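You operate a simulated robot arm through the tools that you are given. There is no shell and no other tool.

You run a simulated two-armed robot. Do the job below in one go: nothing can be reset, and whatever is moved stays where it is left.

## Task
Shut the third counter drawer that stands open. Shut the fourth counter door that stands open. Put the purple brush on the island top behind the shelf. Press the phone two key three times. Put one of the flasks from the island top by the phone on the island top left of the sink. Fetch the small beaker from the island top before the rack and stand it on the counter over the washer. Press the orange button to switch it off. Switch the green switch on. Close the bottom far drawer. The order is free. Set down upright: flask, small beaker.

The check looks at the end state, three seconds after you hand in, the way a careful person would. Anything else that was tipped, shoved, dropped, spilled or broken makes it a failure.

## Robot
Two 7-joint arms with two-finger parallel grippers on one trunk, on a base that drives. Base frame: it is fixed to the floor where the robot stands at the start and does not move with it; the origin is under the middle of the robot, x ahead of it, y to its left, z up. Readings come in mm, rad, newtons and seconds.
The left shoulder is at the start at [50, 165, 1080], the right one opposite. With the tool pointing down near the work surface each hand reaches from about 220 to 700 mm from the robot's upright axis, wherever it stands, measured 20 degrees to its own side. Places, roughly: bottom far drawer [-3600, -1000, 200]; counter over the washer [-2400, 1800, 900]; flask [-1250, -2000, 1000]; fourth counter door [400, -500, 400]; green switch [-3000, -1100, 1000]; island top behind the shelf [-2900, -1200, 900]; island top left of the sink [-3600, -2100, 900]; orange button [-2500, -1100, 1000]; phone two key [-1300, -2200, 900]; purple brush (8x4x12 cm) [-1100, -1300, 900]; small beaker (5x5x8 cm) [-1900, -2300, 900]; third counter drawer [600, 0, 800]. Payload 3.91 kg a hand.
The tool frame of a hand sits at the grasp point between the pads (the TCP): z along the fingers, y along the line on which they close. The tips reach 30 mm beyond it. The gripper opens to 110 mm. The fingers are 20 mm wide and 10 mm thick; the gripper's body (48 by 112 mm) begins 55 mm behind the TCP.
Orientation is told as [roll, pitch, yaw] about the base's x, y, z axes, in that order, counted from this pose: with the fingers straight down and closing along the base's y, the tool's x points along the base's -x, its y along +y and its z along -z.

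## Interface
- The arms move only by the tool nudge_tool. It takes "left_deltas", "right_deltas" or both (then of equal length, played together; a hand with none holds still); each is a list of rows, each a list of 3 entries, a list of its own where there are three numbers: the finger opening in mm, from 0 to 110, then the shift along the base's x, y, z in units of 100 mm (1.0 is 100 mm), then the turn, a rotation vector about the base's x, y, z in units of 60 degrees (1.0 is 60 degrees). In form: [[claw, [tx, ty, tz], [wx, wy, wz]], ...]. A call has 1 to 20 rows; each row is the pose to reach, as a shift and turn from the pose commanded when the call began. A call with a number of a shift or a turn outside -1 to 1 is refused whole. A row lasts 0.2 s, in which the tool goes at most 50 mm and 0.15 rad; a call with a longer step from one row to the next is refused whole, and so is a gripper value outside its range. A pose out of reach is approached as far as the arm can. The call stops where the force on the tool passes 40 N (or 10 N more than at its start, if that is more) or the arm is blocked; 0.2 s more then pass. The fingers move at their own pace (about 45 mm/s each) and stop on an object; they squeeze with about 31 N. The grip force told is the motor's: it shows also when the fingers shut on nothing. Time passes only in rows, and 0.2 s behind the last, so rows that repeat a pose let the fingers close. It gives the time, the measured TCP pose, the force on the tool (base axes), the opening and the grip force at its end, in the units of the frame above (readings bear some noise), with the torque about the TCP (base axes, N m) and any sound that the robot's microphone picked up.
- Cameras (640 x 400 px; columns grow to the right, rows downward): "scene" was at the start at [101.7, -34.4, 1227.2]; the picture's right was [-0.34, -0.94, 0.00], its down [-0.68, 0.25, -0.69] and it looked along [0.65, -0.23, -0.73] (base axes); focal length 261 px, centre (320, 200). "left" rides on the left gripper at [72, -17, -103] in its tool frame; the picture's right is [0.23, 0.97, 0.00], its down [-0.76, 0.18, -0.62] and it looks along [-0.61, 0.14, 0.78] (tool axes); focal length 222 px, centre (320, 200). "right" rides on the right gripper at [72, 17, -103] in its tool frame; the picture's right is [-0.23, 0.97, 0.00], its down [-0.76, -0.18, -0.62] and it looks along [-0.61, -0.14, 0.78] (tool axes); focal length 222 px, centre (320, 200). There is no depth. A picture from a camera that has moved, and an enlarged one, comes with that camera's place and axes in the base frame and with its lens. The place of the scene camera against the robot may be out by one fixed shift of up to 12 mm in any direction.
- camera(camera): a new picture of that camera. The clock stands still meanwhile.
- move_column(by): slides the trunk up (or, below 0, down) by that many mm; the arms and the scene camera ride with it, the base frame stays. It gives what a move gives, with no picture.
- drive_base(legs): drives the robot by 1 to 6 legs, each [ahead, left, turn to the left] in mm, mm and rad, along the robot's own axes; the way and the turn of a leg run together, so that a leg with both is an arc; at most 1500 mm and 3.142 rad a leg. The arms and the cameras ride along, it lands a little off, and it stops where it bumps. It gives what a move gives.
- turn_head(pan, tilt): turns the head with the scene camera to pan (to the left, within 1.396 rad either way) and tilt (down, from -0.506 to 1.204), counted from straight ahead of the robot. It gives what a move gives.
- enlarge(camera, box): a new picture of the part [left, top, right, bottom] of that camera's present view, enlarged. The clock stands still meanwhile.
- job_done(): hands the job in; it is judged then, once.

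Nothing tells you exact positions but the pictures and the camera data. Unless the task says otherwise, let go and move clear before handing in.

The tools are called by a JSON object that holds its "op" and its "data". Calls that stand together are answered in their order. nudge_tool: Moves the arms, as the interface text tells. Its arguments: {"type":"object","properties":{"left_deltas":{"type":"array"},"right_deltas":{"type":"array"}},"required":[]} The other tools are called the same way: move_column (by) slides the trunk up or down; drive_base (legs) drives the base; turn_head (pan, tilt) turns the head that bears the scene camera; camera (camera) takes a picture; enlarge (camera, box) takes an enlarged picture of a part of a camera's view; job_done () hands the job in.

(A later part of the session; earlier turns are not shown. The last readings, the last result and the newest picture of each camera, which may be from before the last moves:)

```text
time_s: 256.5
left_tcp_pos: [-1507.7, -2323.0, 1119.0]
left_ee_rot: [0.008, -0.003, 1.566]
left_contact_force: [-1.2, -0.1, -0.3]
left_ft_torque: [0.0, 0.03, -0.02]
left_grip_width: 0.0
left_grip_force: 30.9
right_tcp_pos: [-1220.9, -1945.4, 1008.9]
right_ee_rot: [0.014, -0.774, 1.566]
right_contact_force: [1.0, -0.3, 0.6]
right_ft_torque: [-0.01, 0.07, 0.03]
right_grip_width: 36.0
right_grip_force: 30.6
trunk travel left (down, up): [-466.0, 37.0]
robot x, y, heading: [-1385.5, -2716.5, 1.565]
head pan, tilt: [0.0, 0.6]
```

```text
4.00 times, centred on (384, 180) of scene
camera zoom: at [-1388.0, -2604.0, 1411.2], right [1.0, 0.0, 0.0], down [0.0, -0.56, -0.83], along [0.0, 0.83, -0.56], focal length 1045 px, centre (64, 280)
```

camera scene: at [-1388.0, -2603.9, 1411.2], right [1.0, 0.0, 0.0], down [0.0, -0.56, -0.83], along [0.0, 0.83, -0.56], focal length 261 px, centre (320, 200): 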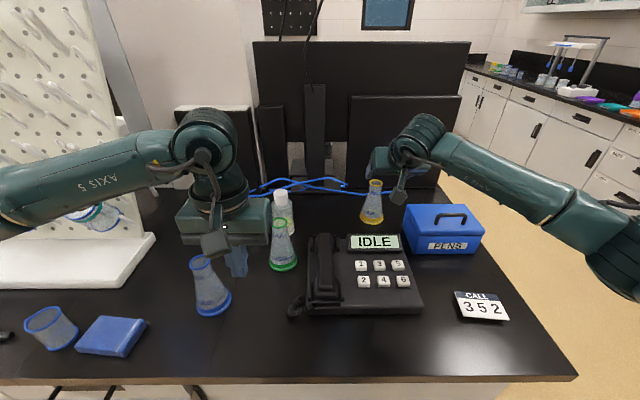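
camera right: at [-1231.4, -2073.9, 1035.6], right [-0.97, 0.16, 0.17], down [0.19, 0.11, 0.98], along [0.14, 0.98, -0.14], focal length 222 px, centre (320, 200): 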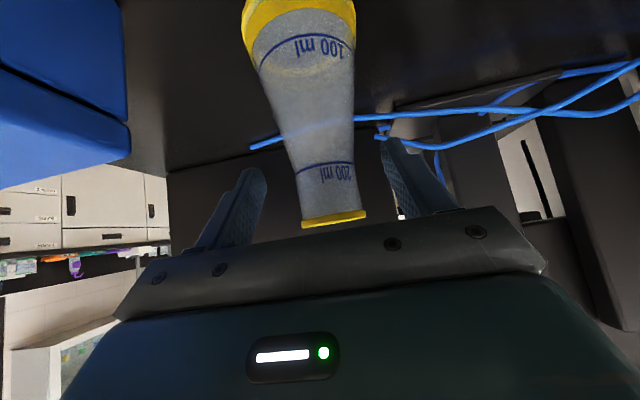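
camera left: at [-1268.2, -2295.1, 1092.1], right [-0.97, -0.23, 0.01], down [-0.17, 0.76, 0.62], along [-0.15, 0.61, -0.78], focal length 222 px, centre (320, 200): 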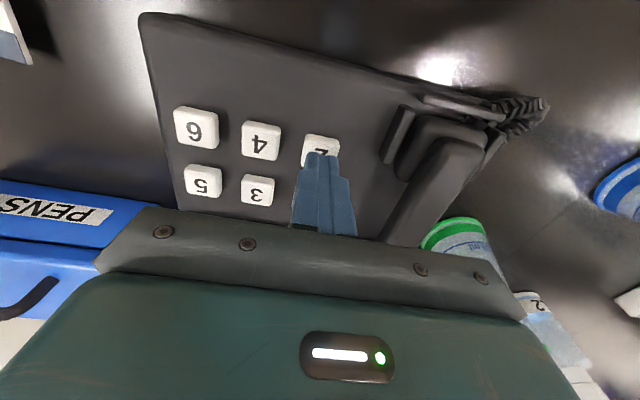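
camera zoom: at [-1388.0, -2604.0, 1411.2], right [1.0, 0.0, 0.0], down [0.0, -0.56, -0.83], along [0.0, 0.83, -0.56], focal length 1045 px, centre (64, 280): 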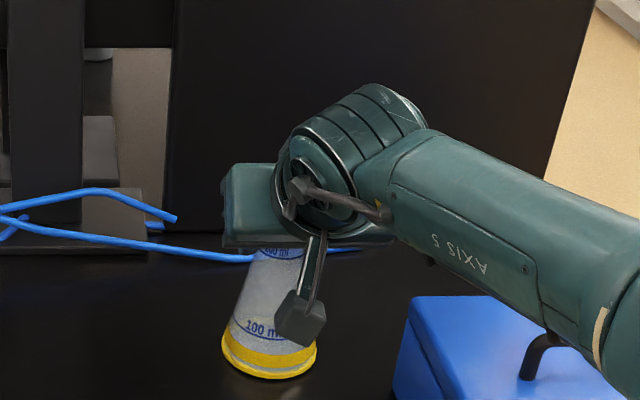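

Flask neck gripped (36 mm, 31 N). Lifting straight up.

{"op": "nudge_tool", "data": {"right_deltas": [[10, [0, 0, 0.1], [0, 0, 0]], [10, [0, 0, 0.3], [0, 0, 0]], [10, [0, 0, 0.6], [0, 0, 0]], [10, [0, 0, 0.9], [0, 0, 0]], [10, [0, 0, 1.0], [0, 0, 0]]]}}

{"op": "move_column", "data": {"by": 36}}

{"op": "camera", "data": {"camera": "scene"}}

{"op": "camera", "data": {"camera": "right"}}

```text
time_s: 257.7
left_tcp_pos: [-1508.1, -2323.3, 1118.1]
left_ee_rot: [0.008, -0.001, 1.568]
left_contact_force: [-0.7, -0.4, 0.2]
left_ft_torque: [0.0, 0.01, 0.02]
left_grip_width: 0.1
left_grip_force: 30.9
right_tcp_pos: [-1221.0, -1944.5, 1110.7]
right_ee_rot: [0.013, -0.771, 1.567]
right_contact_force: [0.3, 0.0, 0.8]
right_ft_torque: [0.0, 0.0, -0.02]
right_grip_width: 10.0
right_grip_force: 0.0
trunk travel left (down, up): [-466.0, 37.0]
robot x, y, heading: [-1386.3, -2711.6, 1.566]
head pan, tilt: [0.0, 0.6]
```

```text
time_s: 258.5
left_tcp_pos: [-1508.4, -2323.6, 1153.8]
left_ee_rot: [0.006, 0.0, 1.565]
left_contact_force: [0.8, -0.5, -0.2]
left_ft_torque: [-0.04, -0.01, -0.01]
left_grip_width: 0.0
left_grip_force: 30.7
right_tcp_pos: [-1221.1, -1944.0, 1147.3]
right_ee_rot: [0.013, -0.773, 1.565]
right_contact_force: [-0.3, -0.8, -0.6]
right_ft_torque: [0.01, 0.0, -0.03]
right_grip_width: 10.2
right_grip_force: 0.0
trunk travel left (down, up): [-502.0, 1.0]
robot x, y, heading: [-1385.7, -2716.1, 1.568]
head pan, tilt: [0.0, 0.6]
```

```text
taken
camera scene: at [-1388.0, -2603.6, 1447.2], right [1.0, 0.0, 0.0], down [0.0, -0.57, -0.82], along [0.0, 0.82, -0.57], focal length 261 px, centre (320, 200)
```

scene: 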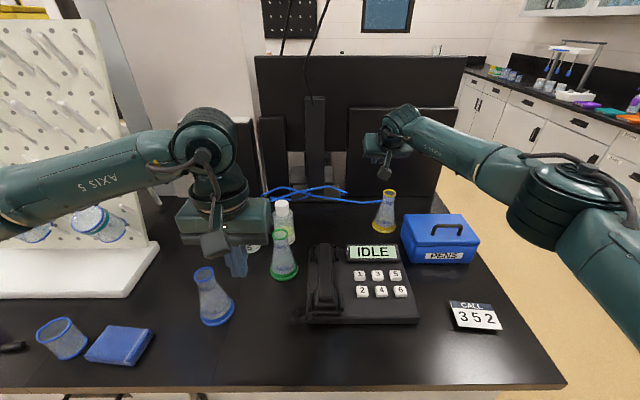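

```text
taken
camera right: at [-1236.7, -2069.1, 1172.0], right [-0.97, 0.16, 0.17], down [0.19, 0.11, 0.98], along [0.14, 0.98, -0.14], focal length 222 px, centre (320, 200)
```

right: 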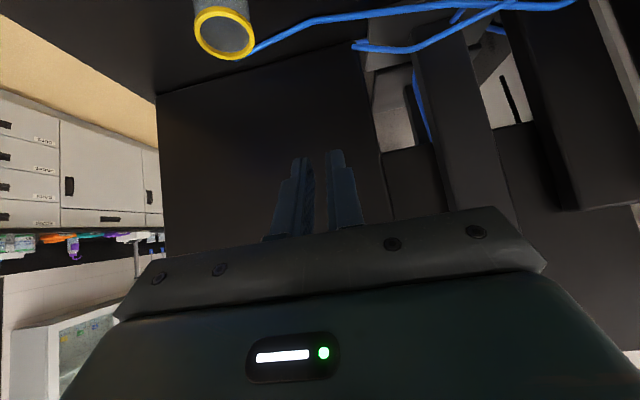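

The flask slipped down out of the tilted grip (the pads met the cone), but it still stands upright. I'll look again and regrip the neck with a nearly horizontal tool.

{"op": "enlarge", "data": {"camera": "scene", "box": [320, 160, 448, 260]}}

{"op": "enlarge", "data": {"camera": "right", "box": [160, 0, 320, 100]}}

```text
4.00 times, centred on (384, 210) of scene
camera zoom: at [-1388.0, -2603.6, 1447.2], right [1.0, 0.0, 0.0], down [0.0, -0.57, -0.82], along [0.0, 0.82, -0.57], focal length 1045 px, centre (64, 160)
```

zoom: 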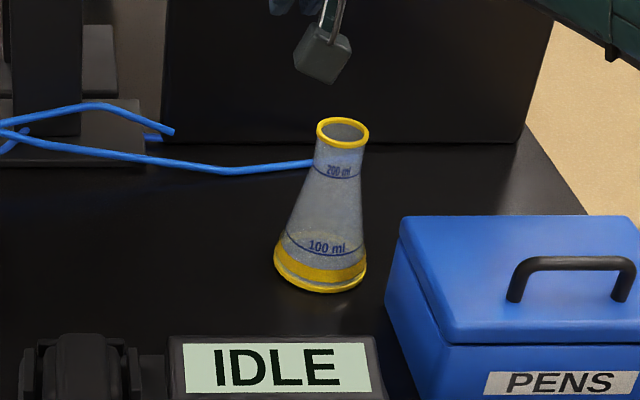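

```text
4.00 times, centred on (240, 50) of right
camera zoom: at [-1236.7, -2069.1, 1172.0], right [-0.97, 0.16, 0.17], down [0.19, 0.11, 0.98], along [0.14, 0.98, -0.14], focal length 888 px, centre (640, 800)
```

zoom: 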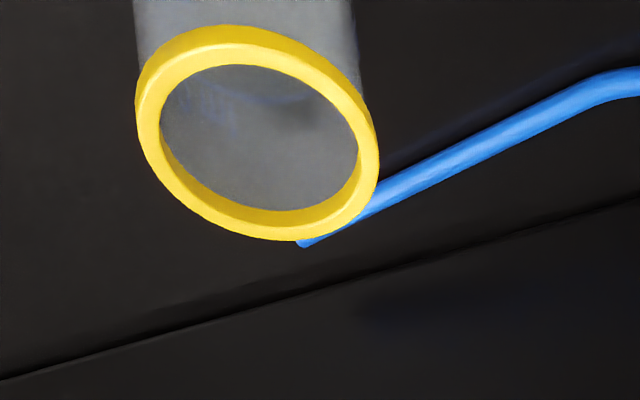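

The flask now stands upright at about (-1173,-1945). I'll pitch the right tool to ~70°, open, and place it directly above.

{"op": "nudge_tool", "data": {"right_deltas": [[30, [0.1, 0, 0], [0.11, 0, 0]], [60, [0.25, 0, 0], [0.22, 0, 0]], [80, [0.4, 0, 0], [0.33, 0, 0]], [84, [0.48, 0, 0], [0.43, 0, 0]], [84, [0.48, 0, 0], [0.43, 0, 0]], [84, [0.48, 0, 0], [0.43, 0, 0]]]}}

{"op": "move_column", "data": {"by": -60}}

{"op": "camera", "data": {"camera": "right"}}

{"op": "camera", "data": {"camera": "scene"}}

```text
time_s: 259.9
left_tcp_pos: [-1507.7, -2322.8, 1154.2]
left_ee_rot: [0.006, -0.001, 1.565]
left_contact_force: [0.5, 0.2, 0.0]
left_ft_torque: [0.01, 0.01, -0.02]
left_grip_width: 0.2
left_grip_force: 31.4
right_tcp_pos: [-1173.3, -1945.4, 1147.7]
right_ee_rot: [0.023, -1.223, 1.56]
right_contact_force: [-0.2, -0.7, 0.1]
right_ft_torque: [0.01, -0.05, 0.01]
right_grip_width: 84.1
right_grip_force: 0.0
trunk travel left (down, up): [-502.0, 1.0]
robot x, y, heading: [-1384.8, -2714.5, 1.563]
head pan, tilt: [0.0, 0.6]
```

```text
time_s: 260.9
left_tcp_pos: [-1509.0, -2323.0, 1094.4]
left_ee_rot: [0.007, -0.001, 1.565]
left_contact_force: [-0.4, -0.1, -0.2]
left_ft_torque: [0.0, 0.01, -0.02]
left_grip_width: 0.0
left_grip_force: 31.3
right_tcp_pos: [-1173.2, -1945.5, 1085.7]
right_ee_rot: [0.02, -1.223, 1.561]
right_contact_force: [-0.6, 0.0, -0.2]
right_ft_torque: [0.0, 0.02, -0.03]
right_grip_width: 83.9
right_grip_force: 0.1
trunk travel left (down, up): [-442.0, 61.0]
robot x, y, heading: [-1385.7, -2715.0, 1.573]
head pan, tilt: [0.0, 0.6]
```

```text
taken
camera right: at [-1188.9, -2067.7, 1055.7], right [-0.97, 0.07, 0.22], down [0.19, -0.33, 0.93], along [0.14, 0.94, 0.3], focal length 222 px, centre (320, 200)
```

right: 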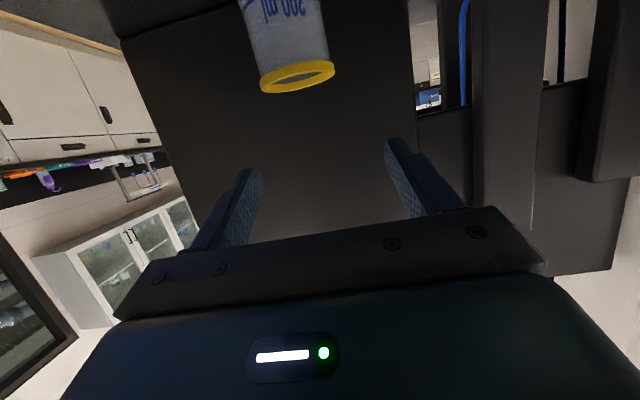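

```text
taken
camera scene: at [-1388.0, -2604.2, 1387.2], right [1.0, 0.0, 0.0], down [0.0, -0.56, -0.83], along [0.0, 0.83, -0.56], focal length 261 px, centre (320, 200)
```

scene: 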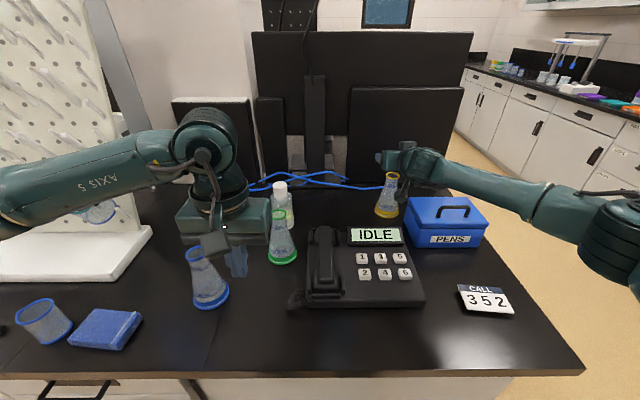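

The flask axis is at (-1175,-1943), almost centred. Descending to neck height.

{"op": "nudge_tool", "data": {"right_deltas": [[84, [-0.02, 0.02, -0.2], [0, 0, 0]], [84, [-0.02, 0.02, -0.4], [0, 0, 0]], [84, [-0.02, 0.02, -0.6], [0, 0, 0]], [84, [-0.02, 0.02, -0.73], [0, 0, 0]], [84, [-0.02, 0.02, -0.73], [0, 0, 0]]]}}

{"op": "camera", "data": {"camera": "right"}}

{"op": "enlarge", "data": {"camera": "scene", "box": [320, 140, 480, 260]}}

```text
time_s: 262.1
left_tcp_pos: [-1509.6, -2322.4, 1094.5]
left_ee_rot: [0.007, 0.0, 1.568]
left_contact_force: [0.0, 0.2, 0.5]
left_ft_torque: [-0.01, -0.01, 0.0]
left_grip_width: 0.0
left_grip_force: 31.0
right_tcp_pos: [-1175.1, -1944.5, 1047.3]
right_ee_rot: [0.018, -1.224, 1.559]
right_contact_force: [0.5, 0.5, -0.6]
right_ft_torque: [-0.01, -0.04, 0.02]
right_grip_width: 84.0
right_grip_force: 0.0
right hand out of reach, approached as far as the arm can: row 3, 4, 5
trunk travel left (down, up): [-442.0, 61.0]
robot x, y, heading: [-1388.8, -2712.2, 1.564]
head pan, tilt: [0.0, 0.6]
```

```text
taken
camera right: at [-1191.1, -2066.8, 1015.8], right [-0.97, 0.07, 0.22], down [0.19, -0.33, 0.93], along [0.14, 0.94, 0.3], focal length 222 px, centre (320, 200)
```

right: 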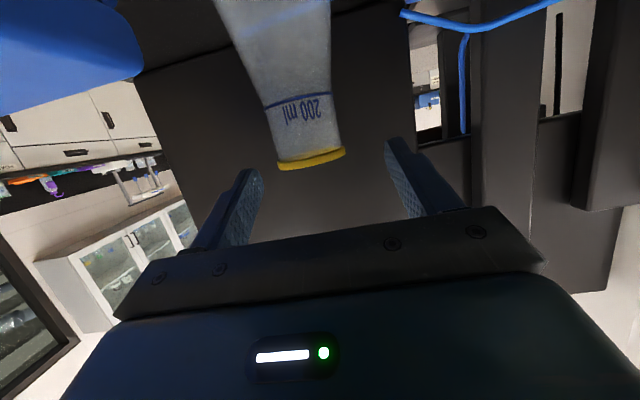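

```text
3.33 times, centred on (400, 200) of scene
camera zoom: at [-1388.0, -2604.0, 1387.2], right [1.0, 0.0, 0.0], down [0.0, -0.56, -0.83], along [0.0, 0.83, -0.56], focal length 870 px, centre (53, 200)
```

zoom: 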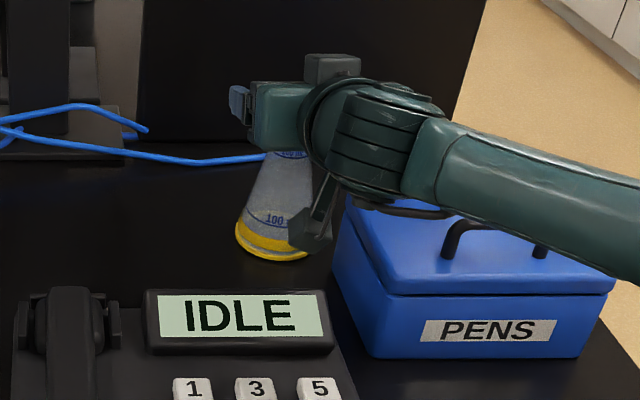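

The arm hits its wrist limit at z≈1047 and the wrist is near the PENS box. I'll go back up, reduce the pitch to ~60°, lower the trunk slightly and descend again.

{"op": "nudge_tool", "data": {"right_deltas": [[84, [0, 0, 0.3], [-0.06, 0, 0]], [84, [0, 0, 0.6], [-0.12, 0, 0]], [84, [0, 0, 0.75], [-0.17, 0, 0]], [84, [0, 0, 0.75], [-0.17, 0, 0]]]}}

{"op": "camera", "data": {"camera": "right"}}

```text
time_s: 263.1
left_tcp_pos: [-1508.0, -2322.8, 1092.3]
left_ee_rot: [0.007, -0.001, 1.565]
left_contact_force: [-0.8, -0.5, 0.3]
left_ft_torque: [0.02, 0.0, 0.01]
left_grip_width: 0.0
left_grip_force: 31.2
right_tcp_pos: [-1175.6, -1943.5, 1123.4]
right_ee_rot: [0.015, -1.043, 1.563]
right_contact_force: [-0.2, 1.0, 0.1]
right_ft_torque: [0.02, -0.01, -0.04]
right_grip_width: 83.8
right_grip_force: 0.1
trunk travel left (down, up): [-442.0, 61.0]
robot x, y, heading: [-1384.5, -2716.5, 1.573]
head pan, tilt: [0.0, 0.6]
```

```text
taken
camera right: at [-1191.5, -2069.3, 1113.7], right [-0.97, 0.11, 0.2], down [0.19, -0.15, 0.97], along [0.14, 0.98, 0.13], focal length 222 px, centre (320, 200)
```

right: 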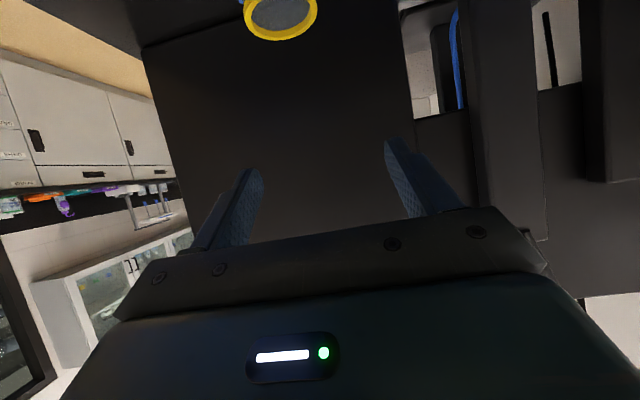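

{"op": "move_column", "data": {"by": -65}}

{"op": "nudge_tool", "data": {"right_deltas": [[84, [0, 0, -0.2], [0, 0, 0]], [84, [0, 0, -0.35], [0, 0, 0]], [84, [0, 0, -0.45], [0, 0, 0]], [84, [0, 0, -0.45], [0, 0, 0]]]}}

{"op": "camera", "data": {"camera": "right"}}

{"op": "enlarge", "data": {"camera": "scene", "box": [320, 120, 480, 240]}}

```text
time_s: 264.2
left_tcp_pos: [-1508.4, -2323.9, 1029.2]
left_ee_rot: [0.007, -0.002, 1.567]
left_contact_force: [-0.1, 0.8, -0.1]
left_ft_torque: [0.01, 0.01, -0.03]
left_grip_width: 0.1
left_grip_force: 31.1
right_tcp_pos: [-1175.9, -1943.0, 1058.1]
right_ee_rot: [0.016, -1.046, 1.563]
right_contact_force: [0.7, -0.7, 0.5]
right_ft_torque: [0.02, 0.04, 0.0]
right_grip_width: 84.2
right_grip_force: 0.1
trunk travel left (down, up): [-377.0, 126.0]
robot x, y, heading: [-1382.6, -2719.1, 1.566]
head pan, tilt: [0.0, 0.6]
```

```text
time_s: 265.2
left_tcp_pos: [-1509.2, -2322.8, 1028.6]
left_ee_rot: [0.007, -0.002, 1.565]
left_contact_force: [0.0, -0.2, -0.8]
left_ft_torque: [0.02, -0.04, -0.02]
left_grip_width: 0.0
left_grip_force: 31.2
right_tcp_pos: [-1175.4, -1942.9, 1013.0]
right_ee_rot: [0.016, -1.047, 1.565]
right_contact_force: [0.5, 0.7, -0.5]
right_ft_torque: [0.03, -0.01, -0.03]
right_grip_width: 84.2
right_grip_force: 0.1
trunk travel left (down, up): [-377.0, 126.0]
robot x, y, heading: [-1383.0, -2715.7, 1.568]
head pan, tilt: [0.0, 0.6]
```

```text
taken
camera right: at [-1191.0, -2068.9, 1003.1], right [-0.97, 0.11, 0.2], down [0.19, -0.16, 0.97], along [0.14, 0.98, 0.13], focal length 222 px, centre (320, 200)
```

right: 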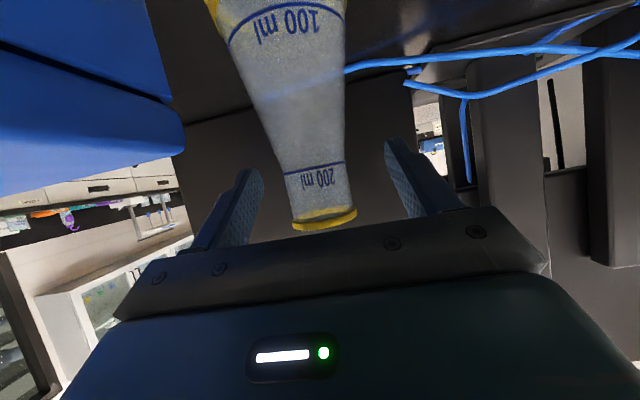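

```text
3.33 times, centred on (400, 180) of scene
camera zoom: at [-1388.0, -2604.0, 1322.2], right [1.0, 0.0, 0.0], down [0.0, -0.56, -0.83], along [0.0, 0.83, -0.56], focal length 870 px, centre (53, 267)
```

zoom: 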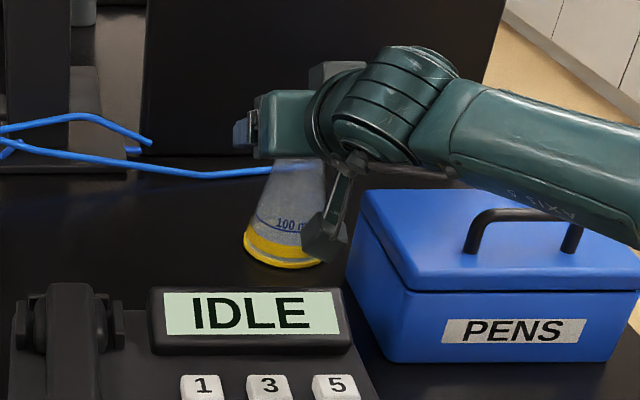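

The neck is well centred between the pads, below the rim and above the cone. Closing.

{"op": "nudge_tool", "data": {"right_deltas": [[60, [0, 0, 0], [0, 0, 0]], [45, [0, 0, 0], [0, 0, 0]], [38, [0, 0, 0], [0, 0, 0]], [30, [0, 0, 0], [0, 0, 0]], [20, [0, 0, 0], [0, 0, 0]], [0, [0, 0, 0], [0, 0, 0]], [0, [0, 0, 0], [0, 0, 0]], [0, [0, 0, 0], [0, 0, 0]]]}}

{"op": "enlarge", "data": {"camera": "right", "box": [200, 100, 440, 260]}}

```text
time_s: 267.0
left_tcp_pos: [-1507.7, -2324.6, 1028.8]
left_ee_rot: [0.007, 0.0, 1.567]
left_contact_force: [-0.2, -0.1, 0.1]
left_ft_torque: [0.02, 0.0, -0.02]
left_grip_width: 0.0
left_grip_force: 31.2
right_tcp_pos: [-1174.7, -1942.0, 1011.2]
right_ee_rot: [0.016, -1.043, 1.563]
right_contact_force: [-0.5, -0.1, -0.8]
right_ft_torque: [0.01, -0.01, 0.0]
right_grip_width: 34.4
right_grip_force: 31.0
trunk travel left (down, up): [-377.0, 126.0]
robot x, y, heading: [-1388.8, -2714.4, 1.566]
head pan, tilt: [0.0, 0.6]
```

```text
2.50 times, centred on (320, 180) of right
camera zoom: at [-1190.9, -2069.0, 1003.2], right [-0.97, 0.11, 0.2], down [0.19, -0.16, 0.97], along [0.14, 0.98, 0.13], focal length 555 px, centre (320, 250)
```

zoom: 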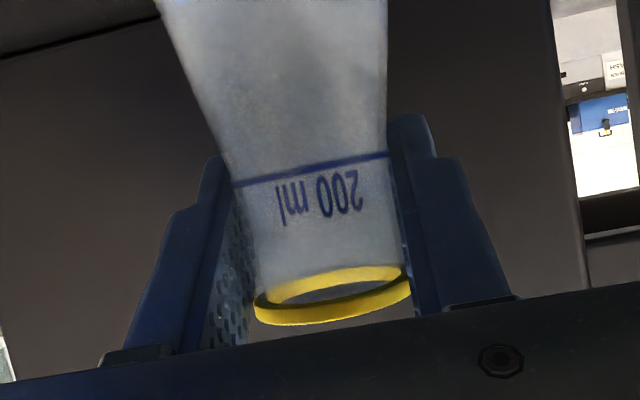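

Gripped at 34.4 mm. I'll lift a little and check before going on.

{"op": "nudge_tool", "data": {"right_deltas": [[0, [0, 0, 0.03], [0, 0, 0]], [0, [0, 0, 0.06], [0, 0, 0]], [0, [0, 0, 0.1], [0, 0, 0]], [0, [0, 0, 0.15], [0, 0, 0]], [0, [0, 0, 0.2], [0, 0, 0]]]}}

{"op": "enlarge", "data": {"camera": "right", "box": [200, 100, 440, 260]}}

{"op": "enlarge", "data": {"camera": "scene", "box": [320, 120, 480, 240]}}

```text
time_s: 268.2
left_tcp_pos: [-1509.9, -2322.4, 1027.9]
left_ee_rot: [0.007, -0.002, 1.565]
left_contact_force: [0.8, -0.7, 0.3]
left_ft_torque: [0.01, -0.02, 0.02]
left_grip_width: 0.0
left_grip_force: 31.0
right_tcp_pos: [-1175.7, -1942.2, 1032.7]
right_ee_rot: [0.016, -1.046, 1.566]
right_contact_force: [0.1, 0.2, -0.2]
right_ft_torque: [0.0, -0.02, 0.02]
right_grip_width: 34.9
right_grip_force: 30.5
trunk travel left (down, up): [-377.0, 126.0]
robot x, y, heading: [-1387.5, -2713.0, 1.568]
head pan, tilt: [0.0, 0.6]
```

```text
2.50 times, centred on (320, 180) of right
camera zoom: at [-1191.5, -2069.4, 1023.9], right [-0.97, 0.11, 0.2], down [0.19, -0.16, 0.97], along [0.14, 0.98, 0.13], focal length 555 px, centre (320, 250)
```

zoom: 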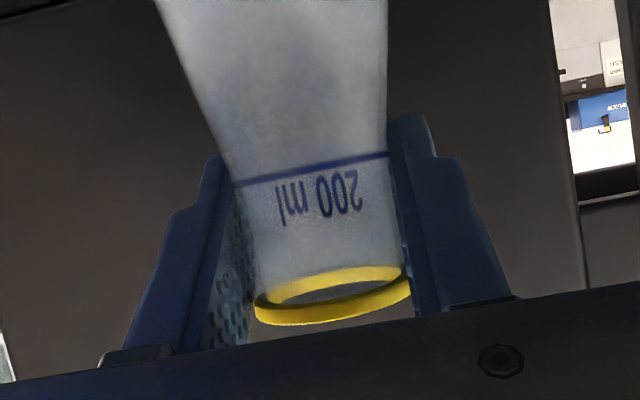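

```text
3.33 times, centred on (400, 180) of scene
camera zoom: at [-1388.0, -2603.9, 1322.2], right [1.0, 0.0, 0.0], down [0.0, -0.56, -0.83], along [0.0, 0.83, -0.56], focal length 870 px, centre (53, 267)
```

zoom: 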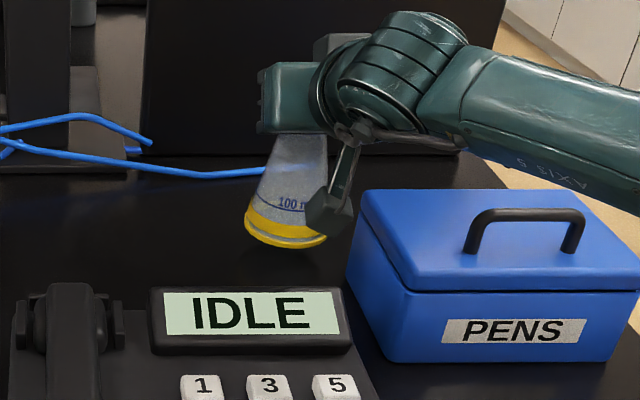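

The flask is firmly held and upright. Lifting higher and backing away from the island.

{"op": "move_column", "data": {"by": 120}}

{"op": "nudge_tool", "data": {"right_deltas": [[0, [0, 0, 0.2], [0, 0, 0]], [0, [0, 0, 0.4], [0, 0, 0]], [0, [0, 0, 0.5], [0, 0, 0]]]}}

{"op": "drive_base", "data": {"legs": [[-560, 0, 0]]}}

{"op": "camera", "data": {"camera": "scene"}}

{"op": "camera", "data": {"camera": "right"}}

```text
time_s: 269.7
left_tcp_pos: [-1508.3, -2323.1, 1149.1]
left_ee_rot: [0.007, 0.0, 1.566]
left_contact_force: [0.0, 0.1, -0.1]
left_ft_torque: [-0.02, -0.02, 0.03]
left_grip_width: 0.2
left_grip_force: 30.6
right_tcp_pos: [-1176.8, -1943.2, 1153.1]
right_ee_rot: [0.015, -1.046, 1.564]
right_contact_force: [0.0, 0.2, -0.7]
right_ft_torque: [0.0, 0.01, -0.02]
right_grip_width: 34.6
right_grip_force: 31.5
trunk travel left (down, up): [-497.0, 6.0]
robot x, y, heading: [-1385.1, -2712.1, 1.565]
head pan, tilt: [0.0, 0.6]
```

```text
time_s: 270.5
left_tcp_pos: [-1508.3, -2321.8, 1150.0]
left_ee_rot: [0.008, -0.003, 1.565]
left_contact_force: [0.5, -0.2, 0.6]
left_ft_torque: [-0.01, 0.0, 0.04]
left_grip_width: 0.0
left_grip_force: 31.1
right_tcp_pos: [-1174.3, -1942.0, 1203.9]
right_ee_rot: [0.017, -1.046, 1.566]
right_contact_force: [-0.7, 0.1, -0.7]
right_ft_torque: [0.01, -0.02, 0.0]
right_grip_width: 34.9
right_grip_force: 31.5
trunk travel left (down, up): [-497.0, 6.0]
robot x, y, heading: [-1387.1, -2710.3, 1.569]
head pan, tilt: [0.0, 0.6]
```

```text
time_s: 273.7
left_tcp_pos: [-1513.0, -2891.3, 1149.2]
left_ee_rot: [0.006, -0.002, 1.584]
left_contact_force: [-0.1, -0.2, -0.3]
left_ft_torque: [-0.01, -0.04, -0.01]
left_grip_width: 0.0
left_grip_force: 30.8
right_tcp_pos: [-1186.5, -2506.0, 1201.9]
right_ee_rot: [0.017, -1.045, 1.582]
right_contact_force: [-0.2, 0.4, 0.2]
right_ft_torque: [0.01, 0.0, -0.01]
right_grip_width: 34.6
right_grip_force: 30.8
trunk travel left (down, up): [-497.0, 6.0]
robot x, y, heading: [-1384.2, -3285.3, 1.585]
head pan, tilt: [0.0, 0.6]
```

```text
taken
camera scene: at [-1386.9, -3170.7, 1442.2], right [1.0, 0.01, 0.0], down [0.01, -0.56, -0.83], along [-0.01, 0.83, -0.56], focal length 261 px, centre (320, 200)
```

scene: 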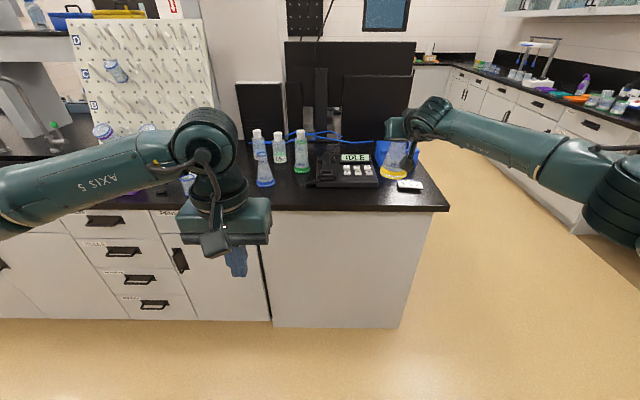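

```text
taken
camera right: at [-1199.0, -2632.0, 1193.4], right [-0.97, 0.09, 0.2], down [0.19, -0.15, 0.97], along [0.12, 0.98, 0.13], focal length 222 px, centre (320, 200)
```

right: 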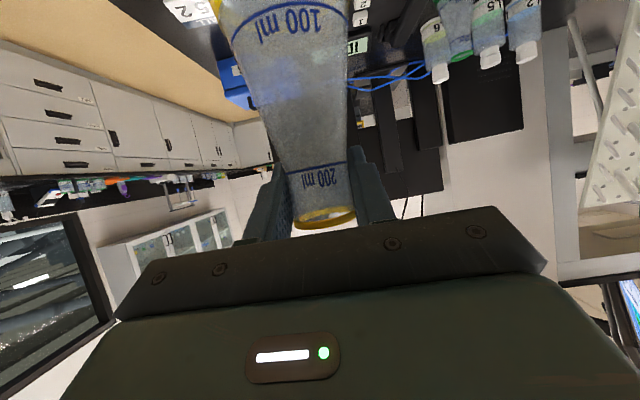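

{"op": "drive_base", "data": {"legs": [[0, 1500, -0.014]]}}

{"op": "turn_head", "data": {"pan": 0.4, "tilt": 0.5}}

{"op": "camera", "data": {"camera": "scene"}}

```text
time_s: 287.1
left_tcp_pos: [-3002.7, -2876.2, 1149.4]
left_ee_rot: [0.007, -0.001, 1.539]
left_contact_force: [0.0, -0.9, -0.4]
left_ft_torque: [0.0, 0.02, 0.04]
left_grip_width: 0.0
left_grip_force: 30.7
right_tcp_pos: [-2660.3, -2504.5, 1203.1]
right_ee_rot: [0.016, -1.045, 1.541]
right_contact_force: [0.2, 0.0, 0.6]
right_ft_torque: [-0.02, -0.05, 0.01]
right_grip_width: 34.2
right_grip_force: 31.6
trunk travel left (down, up): [-497.0, 6.0]
robot x, y, heading: [-2886.4, -3272.8, 1.546]
head pan, tilt: [0.0, 0.6]
```

```text
time_s: 287.9
left_tcp_pos: [-3003.6, -2876.7, 1149.3]
left_ee_rot: [0.007, -0.001, 1.541]
left_contact_force: [-0.4, -1.4, 0.2]
left_ft_torque: [-0.01, 0.0, 0.02]
left_grip_width: 0.0
left_grip_force: 30.6
right_tcp_pos: [-2659.6, -2504.5, 1203.6]
right_ee_rot: [0.017, -1.044, 1.539]
right_contact_force: [0.7, 0.1, -0.4]
right_ft_torque: [0.0, 0.0, 0.02]
right_grip_width: 34.3
right_grip_force: 30.8
trunk travel left (down, up): [-497.0, 6.0]
robot x, y, heading: [-2888.4, -3270.5, 1.538]
head pan, tilt: [0.4, 0.499]
```

```text
taken
camera scene: at [-2924.0, -3163.5, 1451.2], right [0.93, 0.36, 0.0], down [0.17, -0.45, -0.88], along [-0.32, 0.82, -0.48], focal length 261 px, centre (320, 200)
```

scene: 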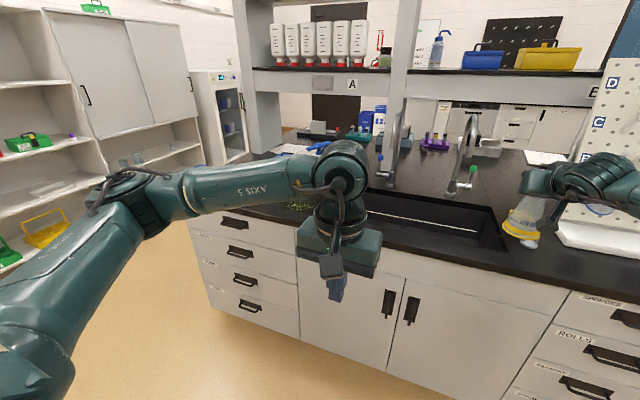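

{"op": "drive_base", "data": {"legs": [[0, 930, 0.03]]}}

{"op": "turn_head", "data": {"pan": -0.15, "tilt": 0.55}}

{"op": "camera", "data": {"camera": "scene"}}

```text
time_s: 296.6
left_tcp_pos: [-3970.9, -2877.3, 1149.2]
left_ee_rot: [0.007, -0.002, 1.588]
left_contact_force: [0.2, 0.1, 0.2]
left_ft_torque: [0.02, -0.01, -0.03]
left_grip_width: 0.2
left_grip_force: 31.0
right_tcp_pos: [-3645.6, -2490.7, 1202.0]
right_ee_rot: [0.017, -1.044, 1.586]
right_contact_force: [0.2, 0.3, -0.6]
right_ft_torque: [0.03, -0.01, 0.0]
right_grip_width: 33.8
right_grip_force: 31.0
trunk travel left (down, up): [-497.0, 6.0]
robot x, y, heading: [-3837.6, -3266.6, 1.589]
head pan, tilt: [0.4, 0.499]
```

```text
time_s: 297.6
left_tcp_pos: [-3971.0, -2877.5, 1148.6]
left_ee_rot: [0.007, -0.003, 1.587]
left_contact_force: [0.0, 0.4, -0.8]
left_ft_torque: [0.01, 0.0, -0.04]
left_grip_width: 0.0
left_grip_force: 31.5
right_tcp_pos: [-3645.9, -2490.2, 1201.7]
right_ee_rot: [0.018, -1.044, 1.586]
right_contact_force: [0.4, 0.2, -0.2]
right_ft_torque: [-0.01, 0.02, -0.01]
right_grip_width: 33.9
right_grip_force: 30.8
trunk travel left (down, up): [-497.0, 6.0]
robot x, y, heading: [-3840.5, -3264.6, 1.59]
head pan, tilt: [-0.15, 0.55]
```

```text
taken
camera scene: at [-3830.5, -3154.9, 1446.7], right [0.99, -0.13, 0.0], down [-0.07, -0.52, -0.85], along [0.11, 0.85, -0.52], focal length 261 px, centre (320, 200)
```

scene: 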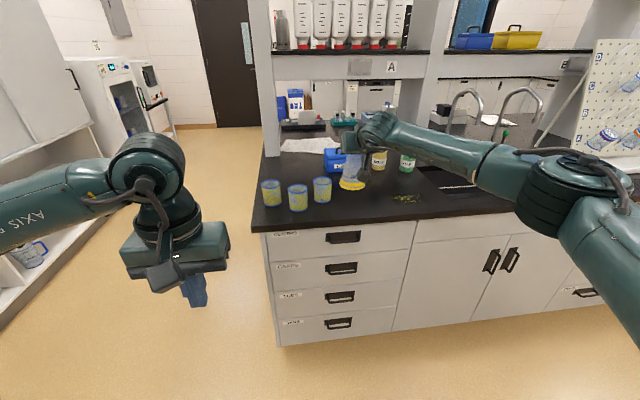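

{"op": "enlarge", "data": {"camera": "scene", "box": [245, 130, 465, 250]}}

```text
2.91 times, centred on (355, 190) of scene
camera zoom: at [-3830.5, -3154.9, 1446.7], right [0.99, -0.13, 0.0], down [-0.07, -0.52, -0.85], along [0.11, 0.85, -0.52], focal length 760 px, centre (218, 229)
```

zoom: 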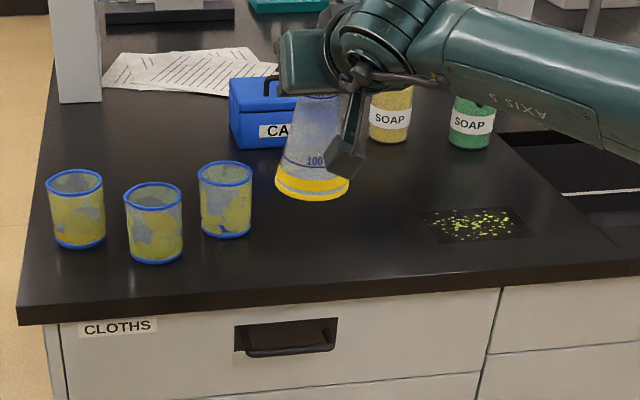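

The free spot is between the three dirty beakers, the blue box and the soap: about (-3570,-2140). I'll square up and drive in with the flask held high.

{"op": "drive_base", "data": {"legs": [[0, -62, -0.018], [350, 0, 0]]}}

{"op": "turn_head", "data": {"pan": -0.1, "tilt": 0.7}}

{"op": "camera", "data": {"camera": "scene"}}

{"op": "camera", "data": {"camera": "right"}}

```text
time_s: 300.6
left_tcp_pos: [-3903.3, -2529.5, 1147.6]
left_ee_rot: [0.007, 0.001, 1.571]
left_contact_force: [0.3, 0.6, 0.3]
left_ft_torque: [0.03, 0.03, 0.01]
left_grip_width: 0.2
left_grip_force: 30.9
right_tcp_pos: [-3571.9, -2147.9, 1201.7]
right_ee_rot: [0.018, -1.045, 1.571]
right_contact_force: [1.6, 0.9, -1.2]
right_ft_torque: [-0.01, 0.01, -0.01]
right_grip_width: 33.7
right_grip_force: 31.7
trunk travel left (down, up): [-497.0, 6.0]
robot x, y, heading: [-3774.5, -2920.4, 1.575]
head pan, tilt: [-0.15, 0.55]
```

```text
time_s: 301.4
left_tcp_pos: [-3903.7, -2529.4, 1149.5]
left_ee_rot: [0.007, -0.002, 1.57]
left_contact_force: [0.3, -1.3, 0.3]
left_ft_torque: [-0.02, 0.02, 0.01]
left_grip_width: 0.2
left_grip_force: 30.9
right_tcp_pos: [-3571.1, -2147.7, 1203.0]
right_ee_rot: [0.016, -1.046, 1.571]
right_contact_force: [0.5, -0.4, -1.3]
right_ft_torque: [0.03, 0.0, -0.02]
right_grip_width: 33.5
right_grip_force: 30.8
trunk travel left (down, up): [-497.0, 6.0]
robot x, y, heading: [-3778.6, -2920.2, 1.574]
head pan, tilt: [-0.099, 0.7]
```

```text
taken
camera scene: at [-3772.1, -2814.2, 1433.6], right [1.0, -0.1, 0.0], down [-0.06, -0.64, -0.77], along [0.07, 0.76, -0.64], focal length 261 px, centre (320, 200)
```

scene: 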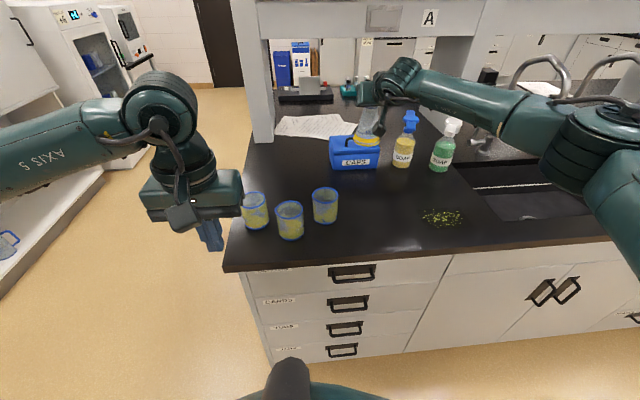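

```text
taken
camera right: at [-3586.1, -2274.1, 1193.3], right [-0.97, 0.1, 0.2], down [0.19, -0.15, 0.97], along [0.13, 0.98, 0.13], focal length 222 px, centre (320, 200)
```

right: 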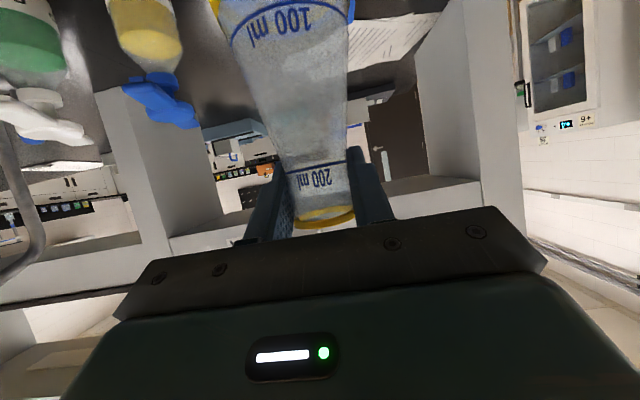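

{"op": "move_column", "data": {"by": -170}}

{"op": "camera", "data": {"camera": "scene"}}

{"op": "camera", "data": {"camera": "right"}}

```text
time_s: 303.3
left_tcp_pos: [-3902.8, -2529.9, 979.7]
left_ee_rot: [0.007, -0.002, 1.569]
left_contact_force: [-1.3, 0.5, 0.5]
left_ft_torque: [0.01, 0.02, 0.02]
left_grip_width: 0.0
left_grip_force: 30.8
right_tcp_pos: [-3571.7, -2147.5, 1032.5]
right_ee_rot: [0.017, -1.045, 1.57]
right_contact_force: [0.7, -0.4, -0.8]
right_ft_torque: [-0.04, -0.02, 0.0]
right_grip_width: 33.7
right_grip_force: 31.2
trunk travel left (down, up): [-327.0, 176.0]
robot x, y, heading: [-3777.7, -2917.9, 1.574]
head pan, tilt: [-0.099, 0.7]
```

```text
taken
camera scene: at [-3772.1, -2814.2, 1263.6], right [1.0, -0.1, 0.0], down [-0.06, -0.64, -0.77], along [0.07, 0.76, -0.64], focal length 261 px, centre (320, 200)
```

scene: 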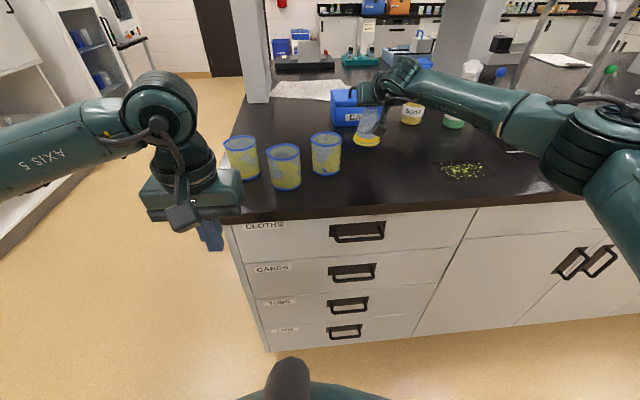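

```text
taken
camera right: at [-3586.2, -2274.0, 1023.4], right [-0.97, 0.1, 0.2], down [0.19, -0.15, 0.97], along [0.13, 0.98, 0.13], focal length 222 px, centre (320, 200)
```

right: 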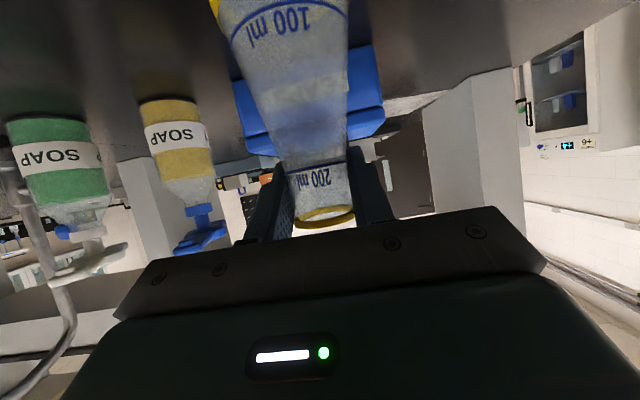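

{"op": "nudge_tool", "data": {"right_deltas": [[0, [0, 0, -0.06], [0, 0, 0]], [0, [0, 0, -0.12], [0, 0, 0]], [0, [0, 0, -0.16], [0, 0, 0]], [0, [0, 0, -0.18], [0, 0, 0]]]}}

{"op": "enlarge", "data": {"camera": "scene", "box": [300, 70, 460, 190]}}

```text
time_s: 304.3
left_tcp_pos: [-3903.1, -2530.0, 978.2]
left_ee_rot: [0.007, -0.003, 1.57]
left_contact_force: [-0.3, 0.4, 0.3]
left_ft_torque: [-0.02, -0.01, 0.01]
left_grip_width: 0.0
left_grip_force: 30.9
right_tcp_pos: [-3571.2, -2148.1, 1014.5]
right_ee_rot: [0.016, -1.045, 1.57]
right_contact_force: [-0.1, -0.5, -0.1]
right_ft_torque: [-0.01, -0.02, 0.0]
right_grip_width: 33.4
right_grip_force: 31.0
trunk travel left (down, up): [-327.0, 176.0]
robot x, y, heading: [-3777.6, -2922.0, 1.573]
head pan, tilt: [-0.099, 0.7]
```

```text
3.33 times, centred on (380, 130) of scene
camera zoom: at [-3772.1, -2814.0, 1263.5], right [1.0, -0.1, 0.0], down [-0.06, -0.64, -0.76], along [0.07, 0.76, -0.64], focal length 870 px, centre (120, 433)
```

zoom: 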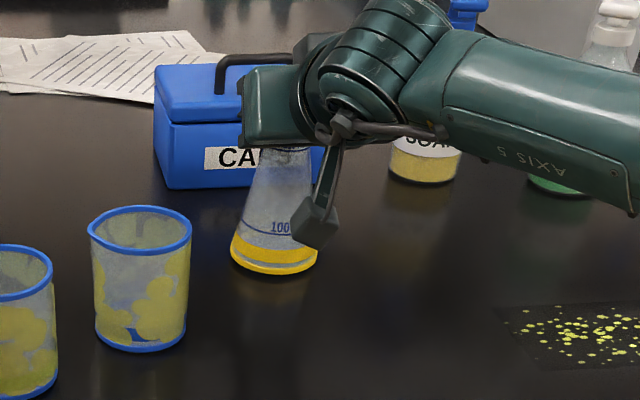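

{"op": "nudge_tool", "data": {"right_deltas": [[0, [0, 0, -0.01], [0, 0, 0]], [0, [0, 0, -0.02], [0, 0, 0]], [0, [0, 0, -0.03], [0, 0, 0]]]}}

{"op": "enlarge", "data": {"camera": "right", "box": [200, 0, 440, 260]}}

```text
time_s: 305.1
left_tcp_pos: [-3902.6, -2530.6, 979.1]
left_ee_rot: [0.009, -0.002, 1.571]
left_contact_force: [0.8, -0.2, -0.8]
left_ft_torque: [0.03, 0.0, -0.01]
left_grip_width: 0.1
left_grip_force: 30.5
right_tcp_pos: [-3571.3, -2147.4, 1013.6]
right_ee_rot: [0.017, -1.047, 1.571]
right_contact_force: [-0.4, -0.9, 2.9]
right_ft_torque: [-0.1, -0.11, -0.02]
right_grip_width: 33.2
right_grip_force: 30.8
trunk travel left (down, up): [-327.0, 176.0]
robot x, y, heading: [-3775.1, -2921.5, 1.573]
head pan, tilt: [-0.099, 0.7]
```

```text
1.54 times, centred on (320, 130) of right
camera zoom: at [-3585.7, -2274.0, 1003.4], right [-0.97, 0.1, 0.2], down [0.19, -0.16, 0.97], along [0.13, 0.98, 0.13], focal length 342 px, centre (320, 308)
```

zoom: 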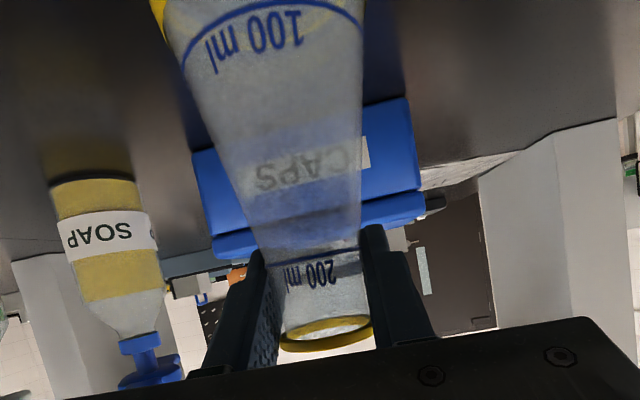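

Contact with the top felt (≈3 N). Opening slowly and lifting straight up.

{"op": "nudge_tool", "data": {"right_deltas": [[36, [0, 0, -0.005], [0, 0, 0]], [42, [0, 0, -0.005], [0, 0, 0]], [60, [0, 0, -0.005], [0, 0, 0]], [84, [0, 0, -0.005], [0, 0, 0]], [84, [0, 0, -0.005], [0, 0, 0]]]}}

{"op": "enlarge", "data": {"camera": "right", "box": [200, 0, 440, 260]}}

{"op": "enlarge", "data": {"camera": "scene", "box": [300, 70, 460, 190]}}

```text
time_s: 306.3
left_tcp_pos: [-3902.0, -2530.1, 980.5]
left_ee_rot: [0.007, -0.003, 1.573]
left_contact_force: [0.0, 0.5, -0.1]
left_ft_torque: [-0.01, -0.05, 0.01]
left_grip_width: 0.0
left_grip_force: 30.5
right_tcp_pos: [-3571.3, -2146.9, 1010.6]
right_ee_rot: [0.017, -1.045, 1.572]
right_contact_force: [0.3, -1.1, 0.2]
right_ft_torque: [0.0, 0.0, -0.02]
right_grip_width: 84.2
right_grip_force: 0.1
trunk travel left (down, up): [-327.0, 176.0]
robot x, y, heading: [-3774.8, -2922.1, 1.571]
head pan, tilt: [-0.099, 0.7]
```

```text
1.54 times, centred on (320, 130) of right
camera zoom: at [-3585.9, -2273.6, 1002.2], right [-0.97, 0.1, 0.2], down [0.19, -0.15, 0.97], along [0.13, 0.98, 0.13], focal length 342 px, centre (320, 308)
```

zoom: 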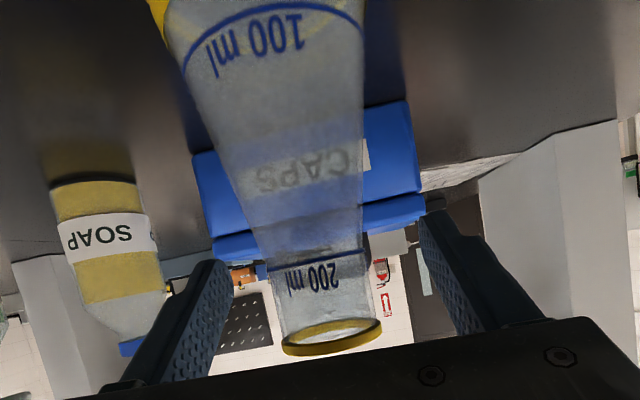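

```text
3.33 times, centred on (380, 130) of scene
camera zoom: at [-3772.1, -2814.1, 1263.6], right [1.0, -0.1, 0.0], down [-0.06, -0.64, -0.76], along [0.07, 0.76, -0.64], focal length 870 px, centre (120, 433)
```

zoom: 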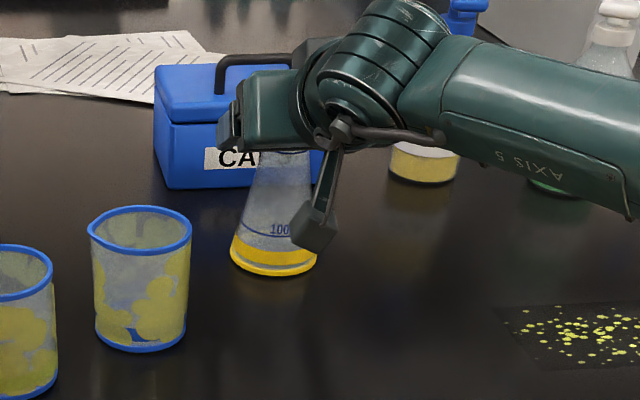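

{"op": "move_column", "data": {"by": 170}}

{"op": "camera", "data": {"camera": "scene"}}

{"op": "drive_base", "data": {"legs": [[-350, 0, 0]]}}

{"op": "camera", "data": {"camera": "scene"}}

```text
time_s: 308.2
left_tcp_pos: [-3903.2, -2529.6, 1148.7]
left_ee_rot: [0.006, -0.003, 1.571]
left_contact_force: [-0.3, -0.2, -0.2]
left_ft_torque: [0.01, 0.02, -0.01]
left_grip_width: 0.0
left_grip_force: 30.6
right_tcp_pos: [-3571.0, -2146.6, 1180.5]
right_ee_rot: [0.017, -1.045, 1.57]
right_contact_force: [-0.4, -0.3, -0.1]
right_ft_torque: [0.0, -0.04, -0.03]
right_grip_width: 84.0
right_grip_force: 0.0
trunk travel left (down, up): [-497.0, 6.0]
robot x, y, heading: [-3776.1, -2920.1, 1.572]
head pan, tilt: [-0.099, 0.7]
```

```text
taken
camera scene: at [-3772.1, -2814.0, 1433.5], right [1.0, -0.1, 0.0], down [-0.06, -0.64, -0.76], along [0.07, 0.76, -0.64], focal length 261 px, centre (320, 200)
```

scene: 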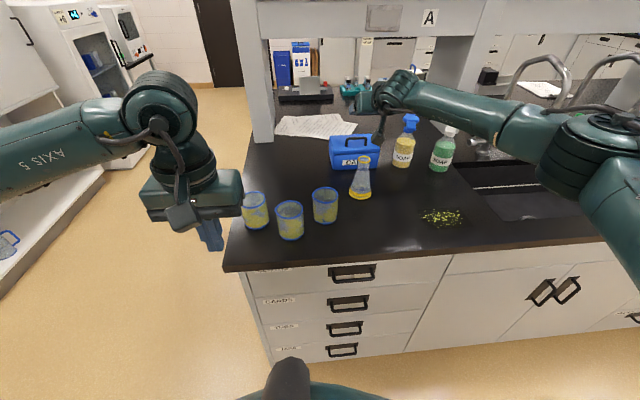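

```text
time_s: 310.5
left_tcp_pos: [-3901.5, -2881.6, 1150.3]
left_ee_rot: [0.006, -0.002, 1.572]
left_contact_force: [-0.5, 0.2, 0.5]
left_ft_torque: [0.0, -0.03, 0.01]
left_grip_width: 0.0
left_grip_force: 31.4
right_tcp_pos: [-3570.5, -2498.9, 1181.8]
right_ee_rot: [0.017, -1.047, 1.571]
right_contact_force: [-0.8, -0.5, -0.1]
right_ft_torque: [-0.01, 0.01, 0.02]
right_grip_width: 84.1
right_grip_force: 0.0
trunk travel left (down, up): [-497.0, 6.0]
robot x, y, heading: [-3771.5, -3270.5, 1.577]
head pan, tilt: [-0.099, 0.7]
```

```text
taken
camera scene: at [-3771.3, -3165.8, 1433.6], right [1.0, -0.1, 0.0], down [-0.06, -0.64, -0.77], along [0.07, 0.76, -0.64], focal length 261 px, centre (320, 200)
```

scene: 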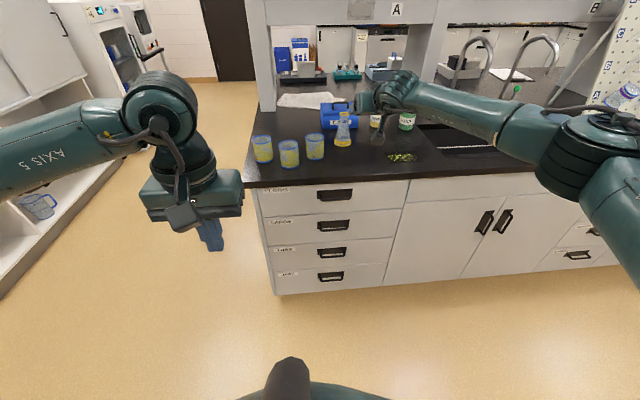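

The flask stands upright left of the sink. Now off to the small beaker near (-1900,-2300): I'll drive back along the island and look.

{"op": "drive_base", "data": {"legs": [[0, -1500, 0]]}}

{"op": "turn_head", "data": {"pan": -0.45, "tilt": 0.5}}

{"op": "camera", "data": {"camera": "scene"}}

```text
time_s: 323.7
left_tcp_pos: [-2415.2, -2874.8, 1148.3]
left_ee_rot: [0.005, -0.003, 1.574]
left_contact_force: [0.5, 0.7, -0.5]
left_ft_torque: [0.0, -0.03, 0.0]
left_grip_width: 0.1
left_grip_force: 31.4
right_tcp_pos: [-2084.4, -2490.4, 1180.9]
right_ee_rot: [0.015, -1.045, 1.574]
right_contact_force: [0.4, 0.3, -0.3]
right_ft_torque: [0.0, 0.0, -0.01]
right_grip_width: 83.7
right_grip_force: 0.1
trunk travel left (down, up): [-497.0, 6.0]
robot x, y, heading: [-2289.7, -3264.5, 1.578]
head pan, tilt: [-0.099, 0.7]
```

```text
time_s: 324.5
left_tcp_pos: [-2415.4, -2875.7, 1148.9]
left_ee_rot: [0.008, -0.002, 1.574]
left_contact_force: [-0.7, 0.0, -1.0]
left_ft_torque: [-0.03, 0.01, -0.02]
left_grip_width: 0.2
left_grip_force: 31.4
right_tcp_pos: [-2084.6, -2491.3, 1182.1]
right_ee_rot: [0.015, -1.045, 1.575]
right_contact_force: [-0.5, 0.4, 0.0]
right_ft_torque: [0.0, 0.0, 0.03]
right_grip_width: 83.9
right_grip_force: 0.1
trunk travel left (down, up): [-497.0, 6.0]
robot x, y, heading: [-2291.5, -3267.7, 1.579]
head pan, tilt: [-0.45, 0.499]
```

```text
taken
camera scene: at [-2252.1, -3161.1, 1451.2], right [0.9, -0.43, 0.0], down [-0.21, -0.43, -0.88], along [0.38, 0.79, -0.48], focal length 261 px, centre (320, 200)
```

scene: 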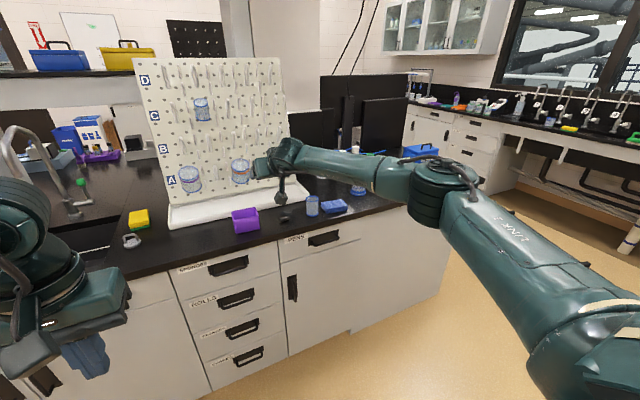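

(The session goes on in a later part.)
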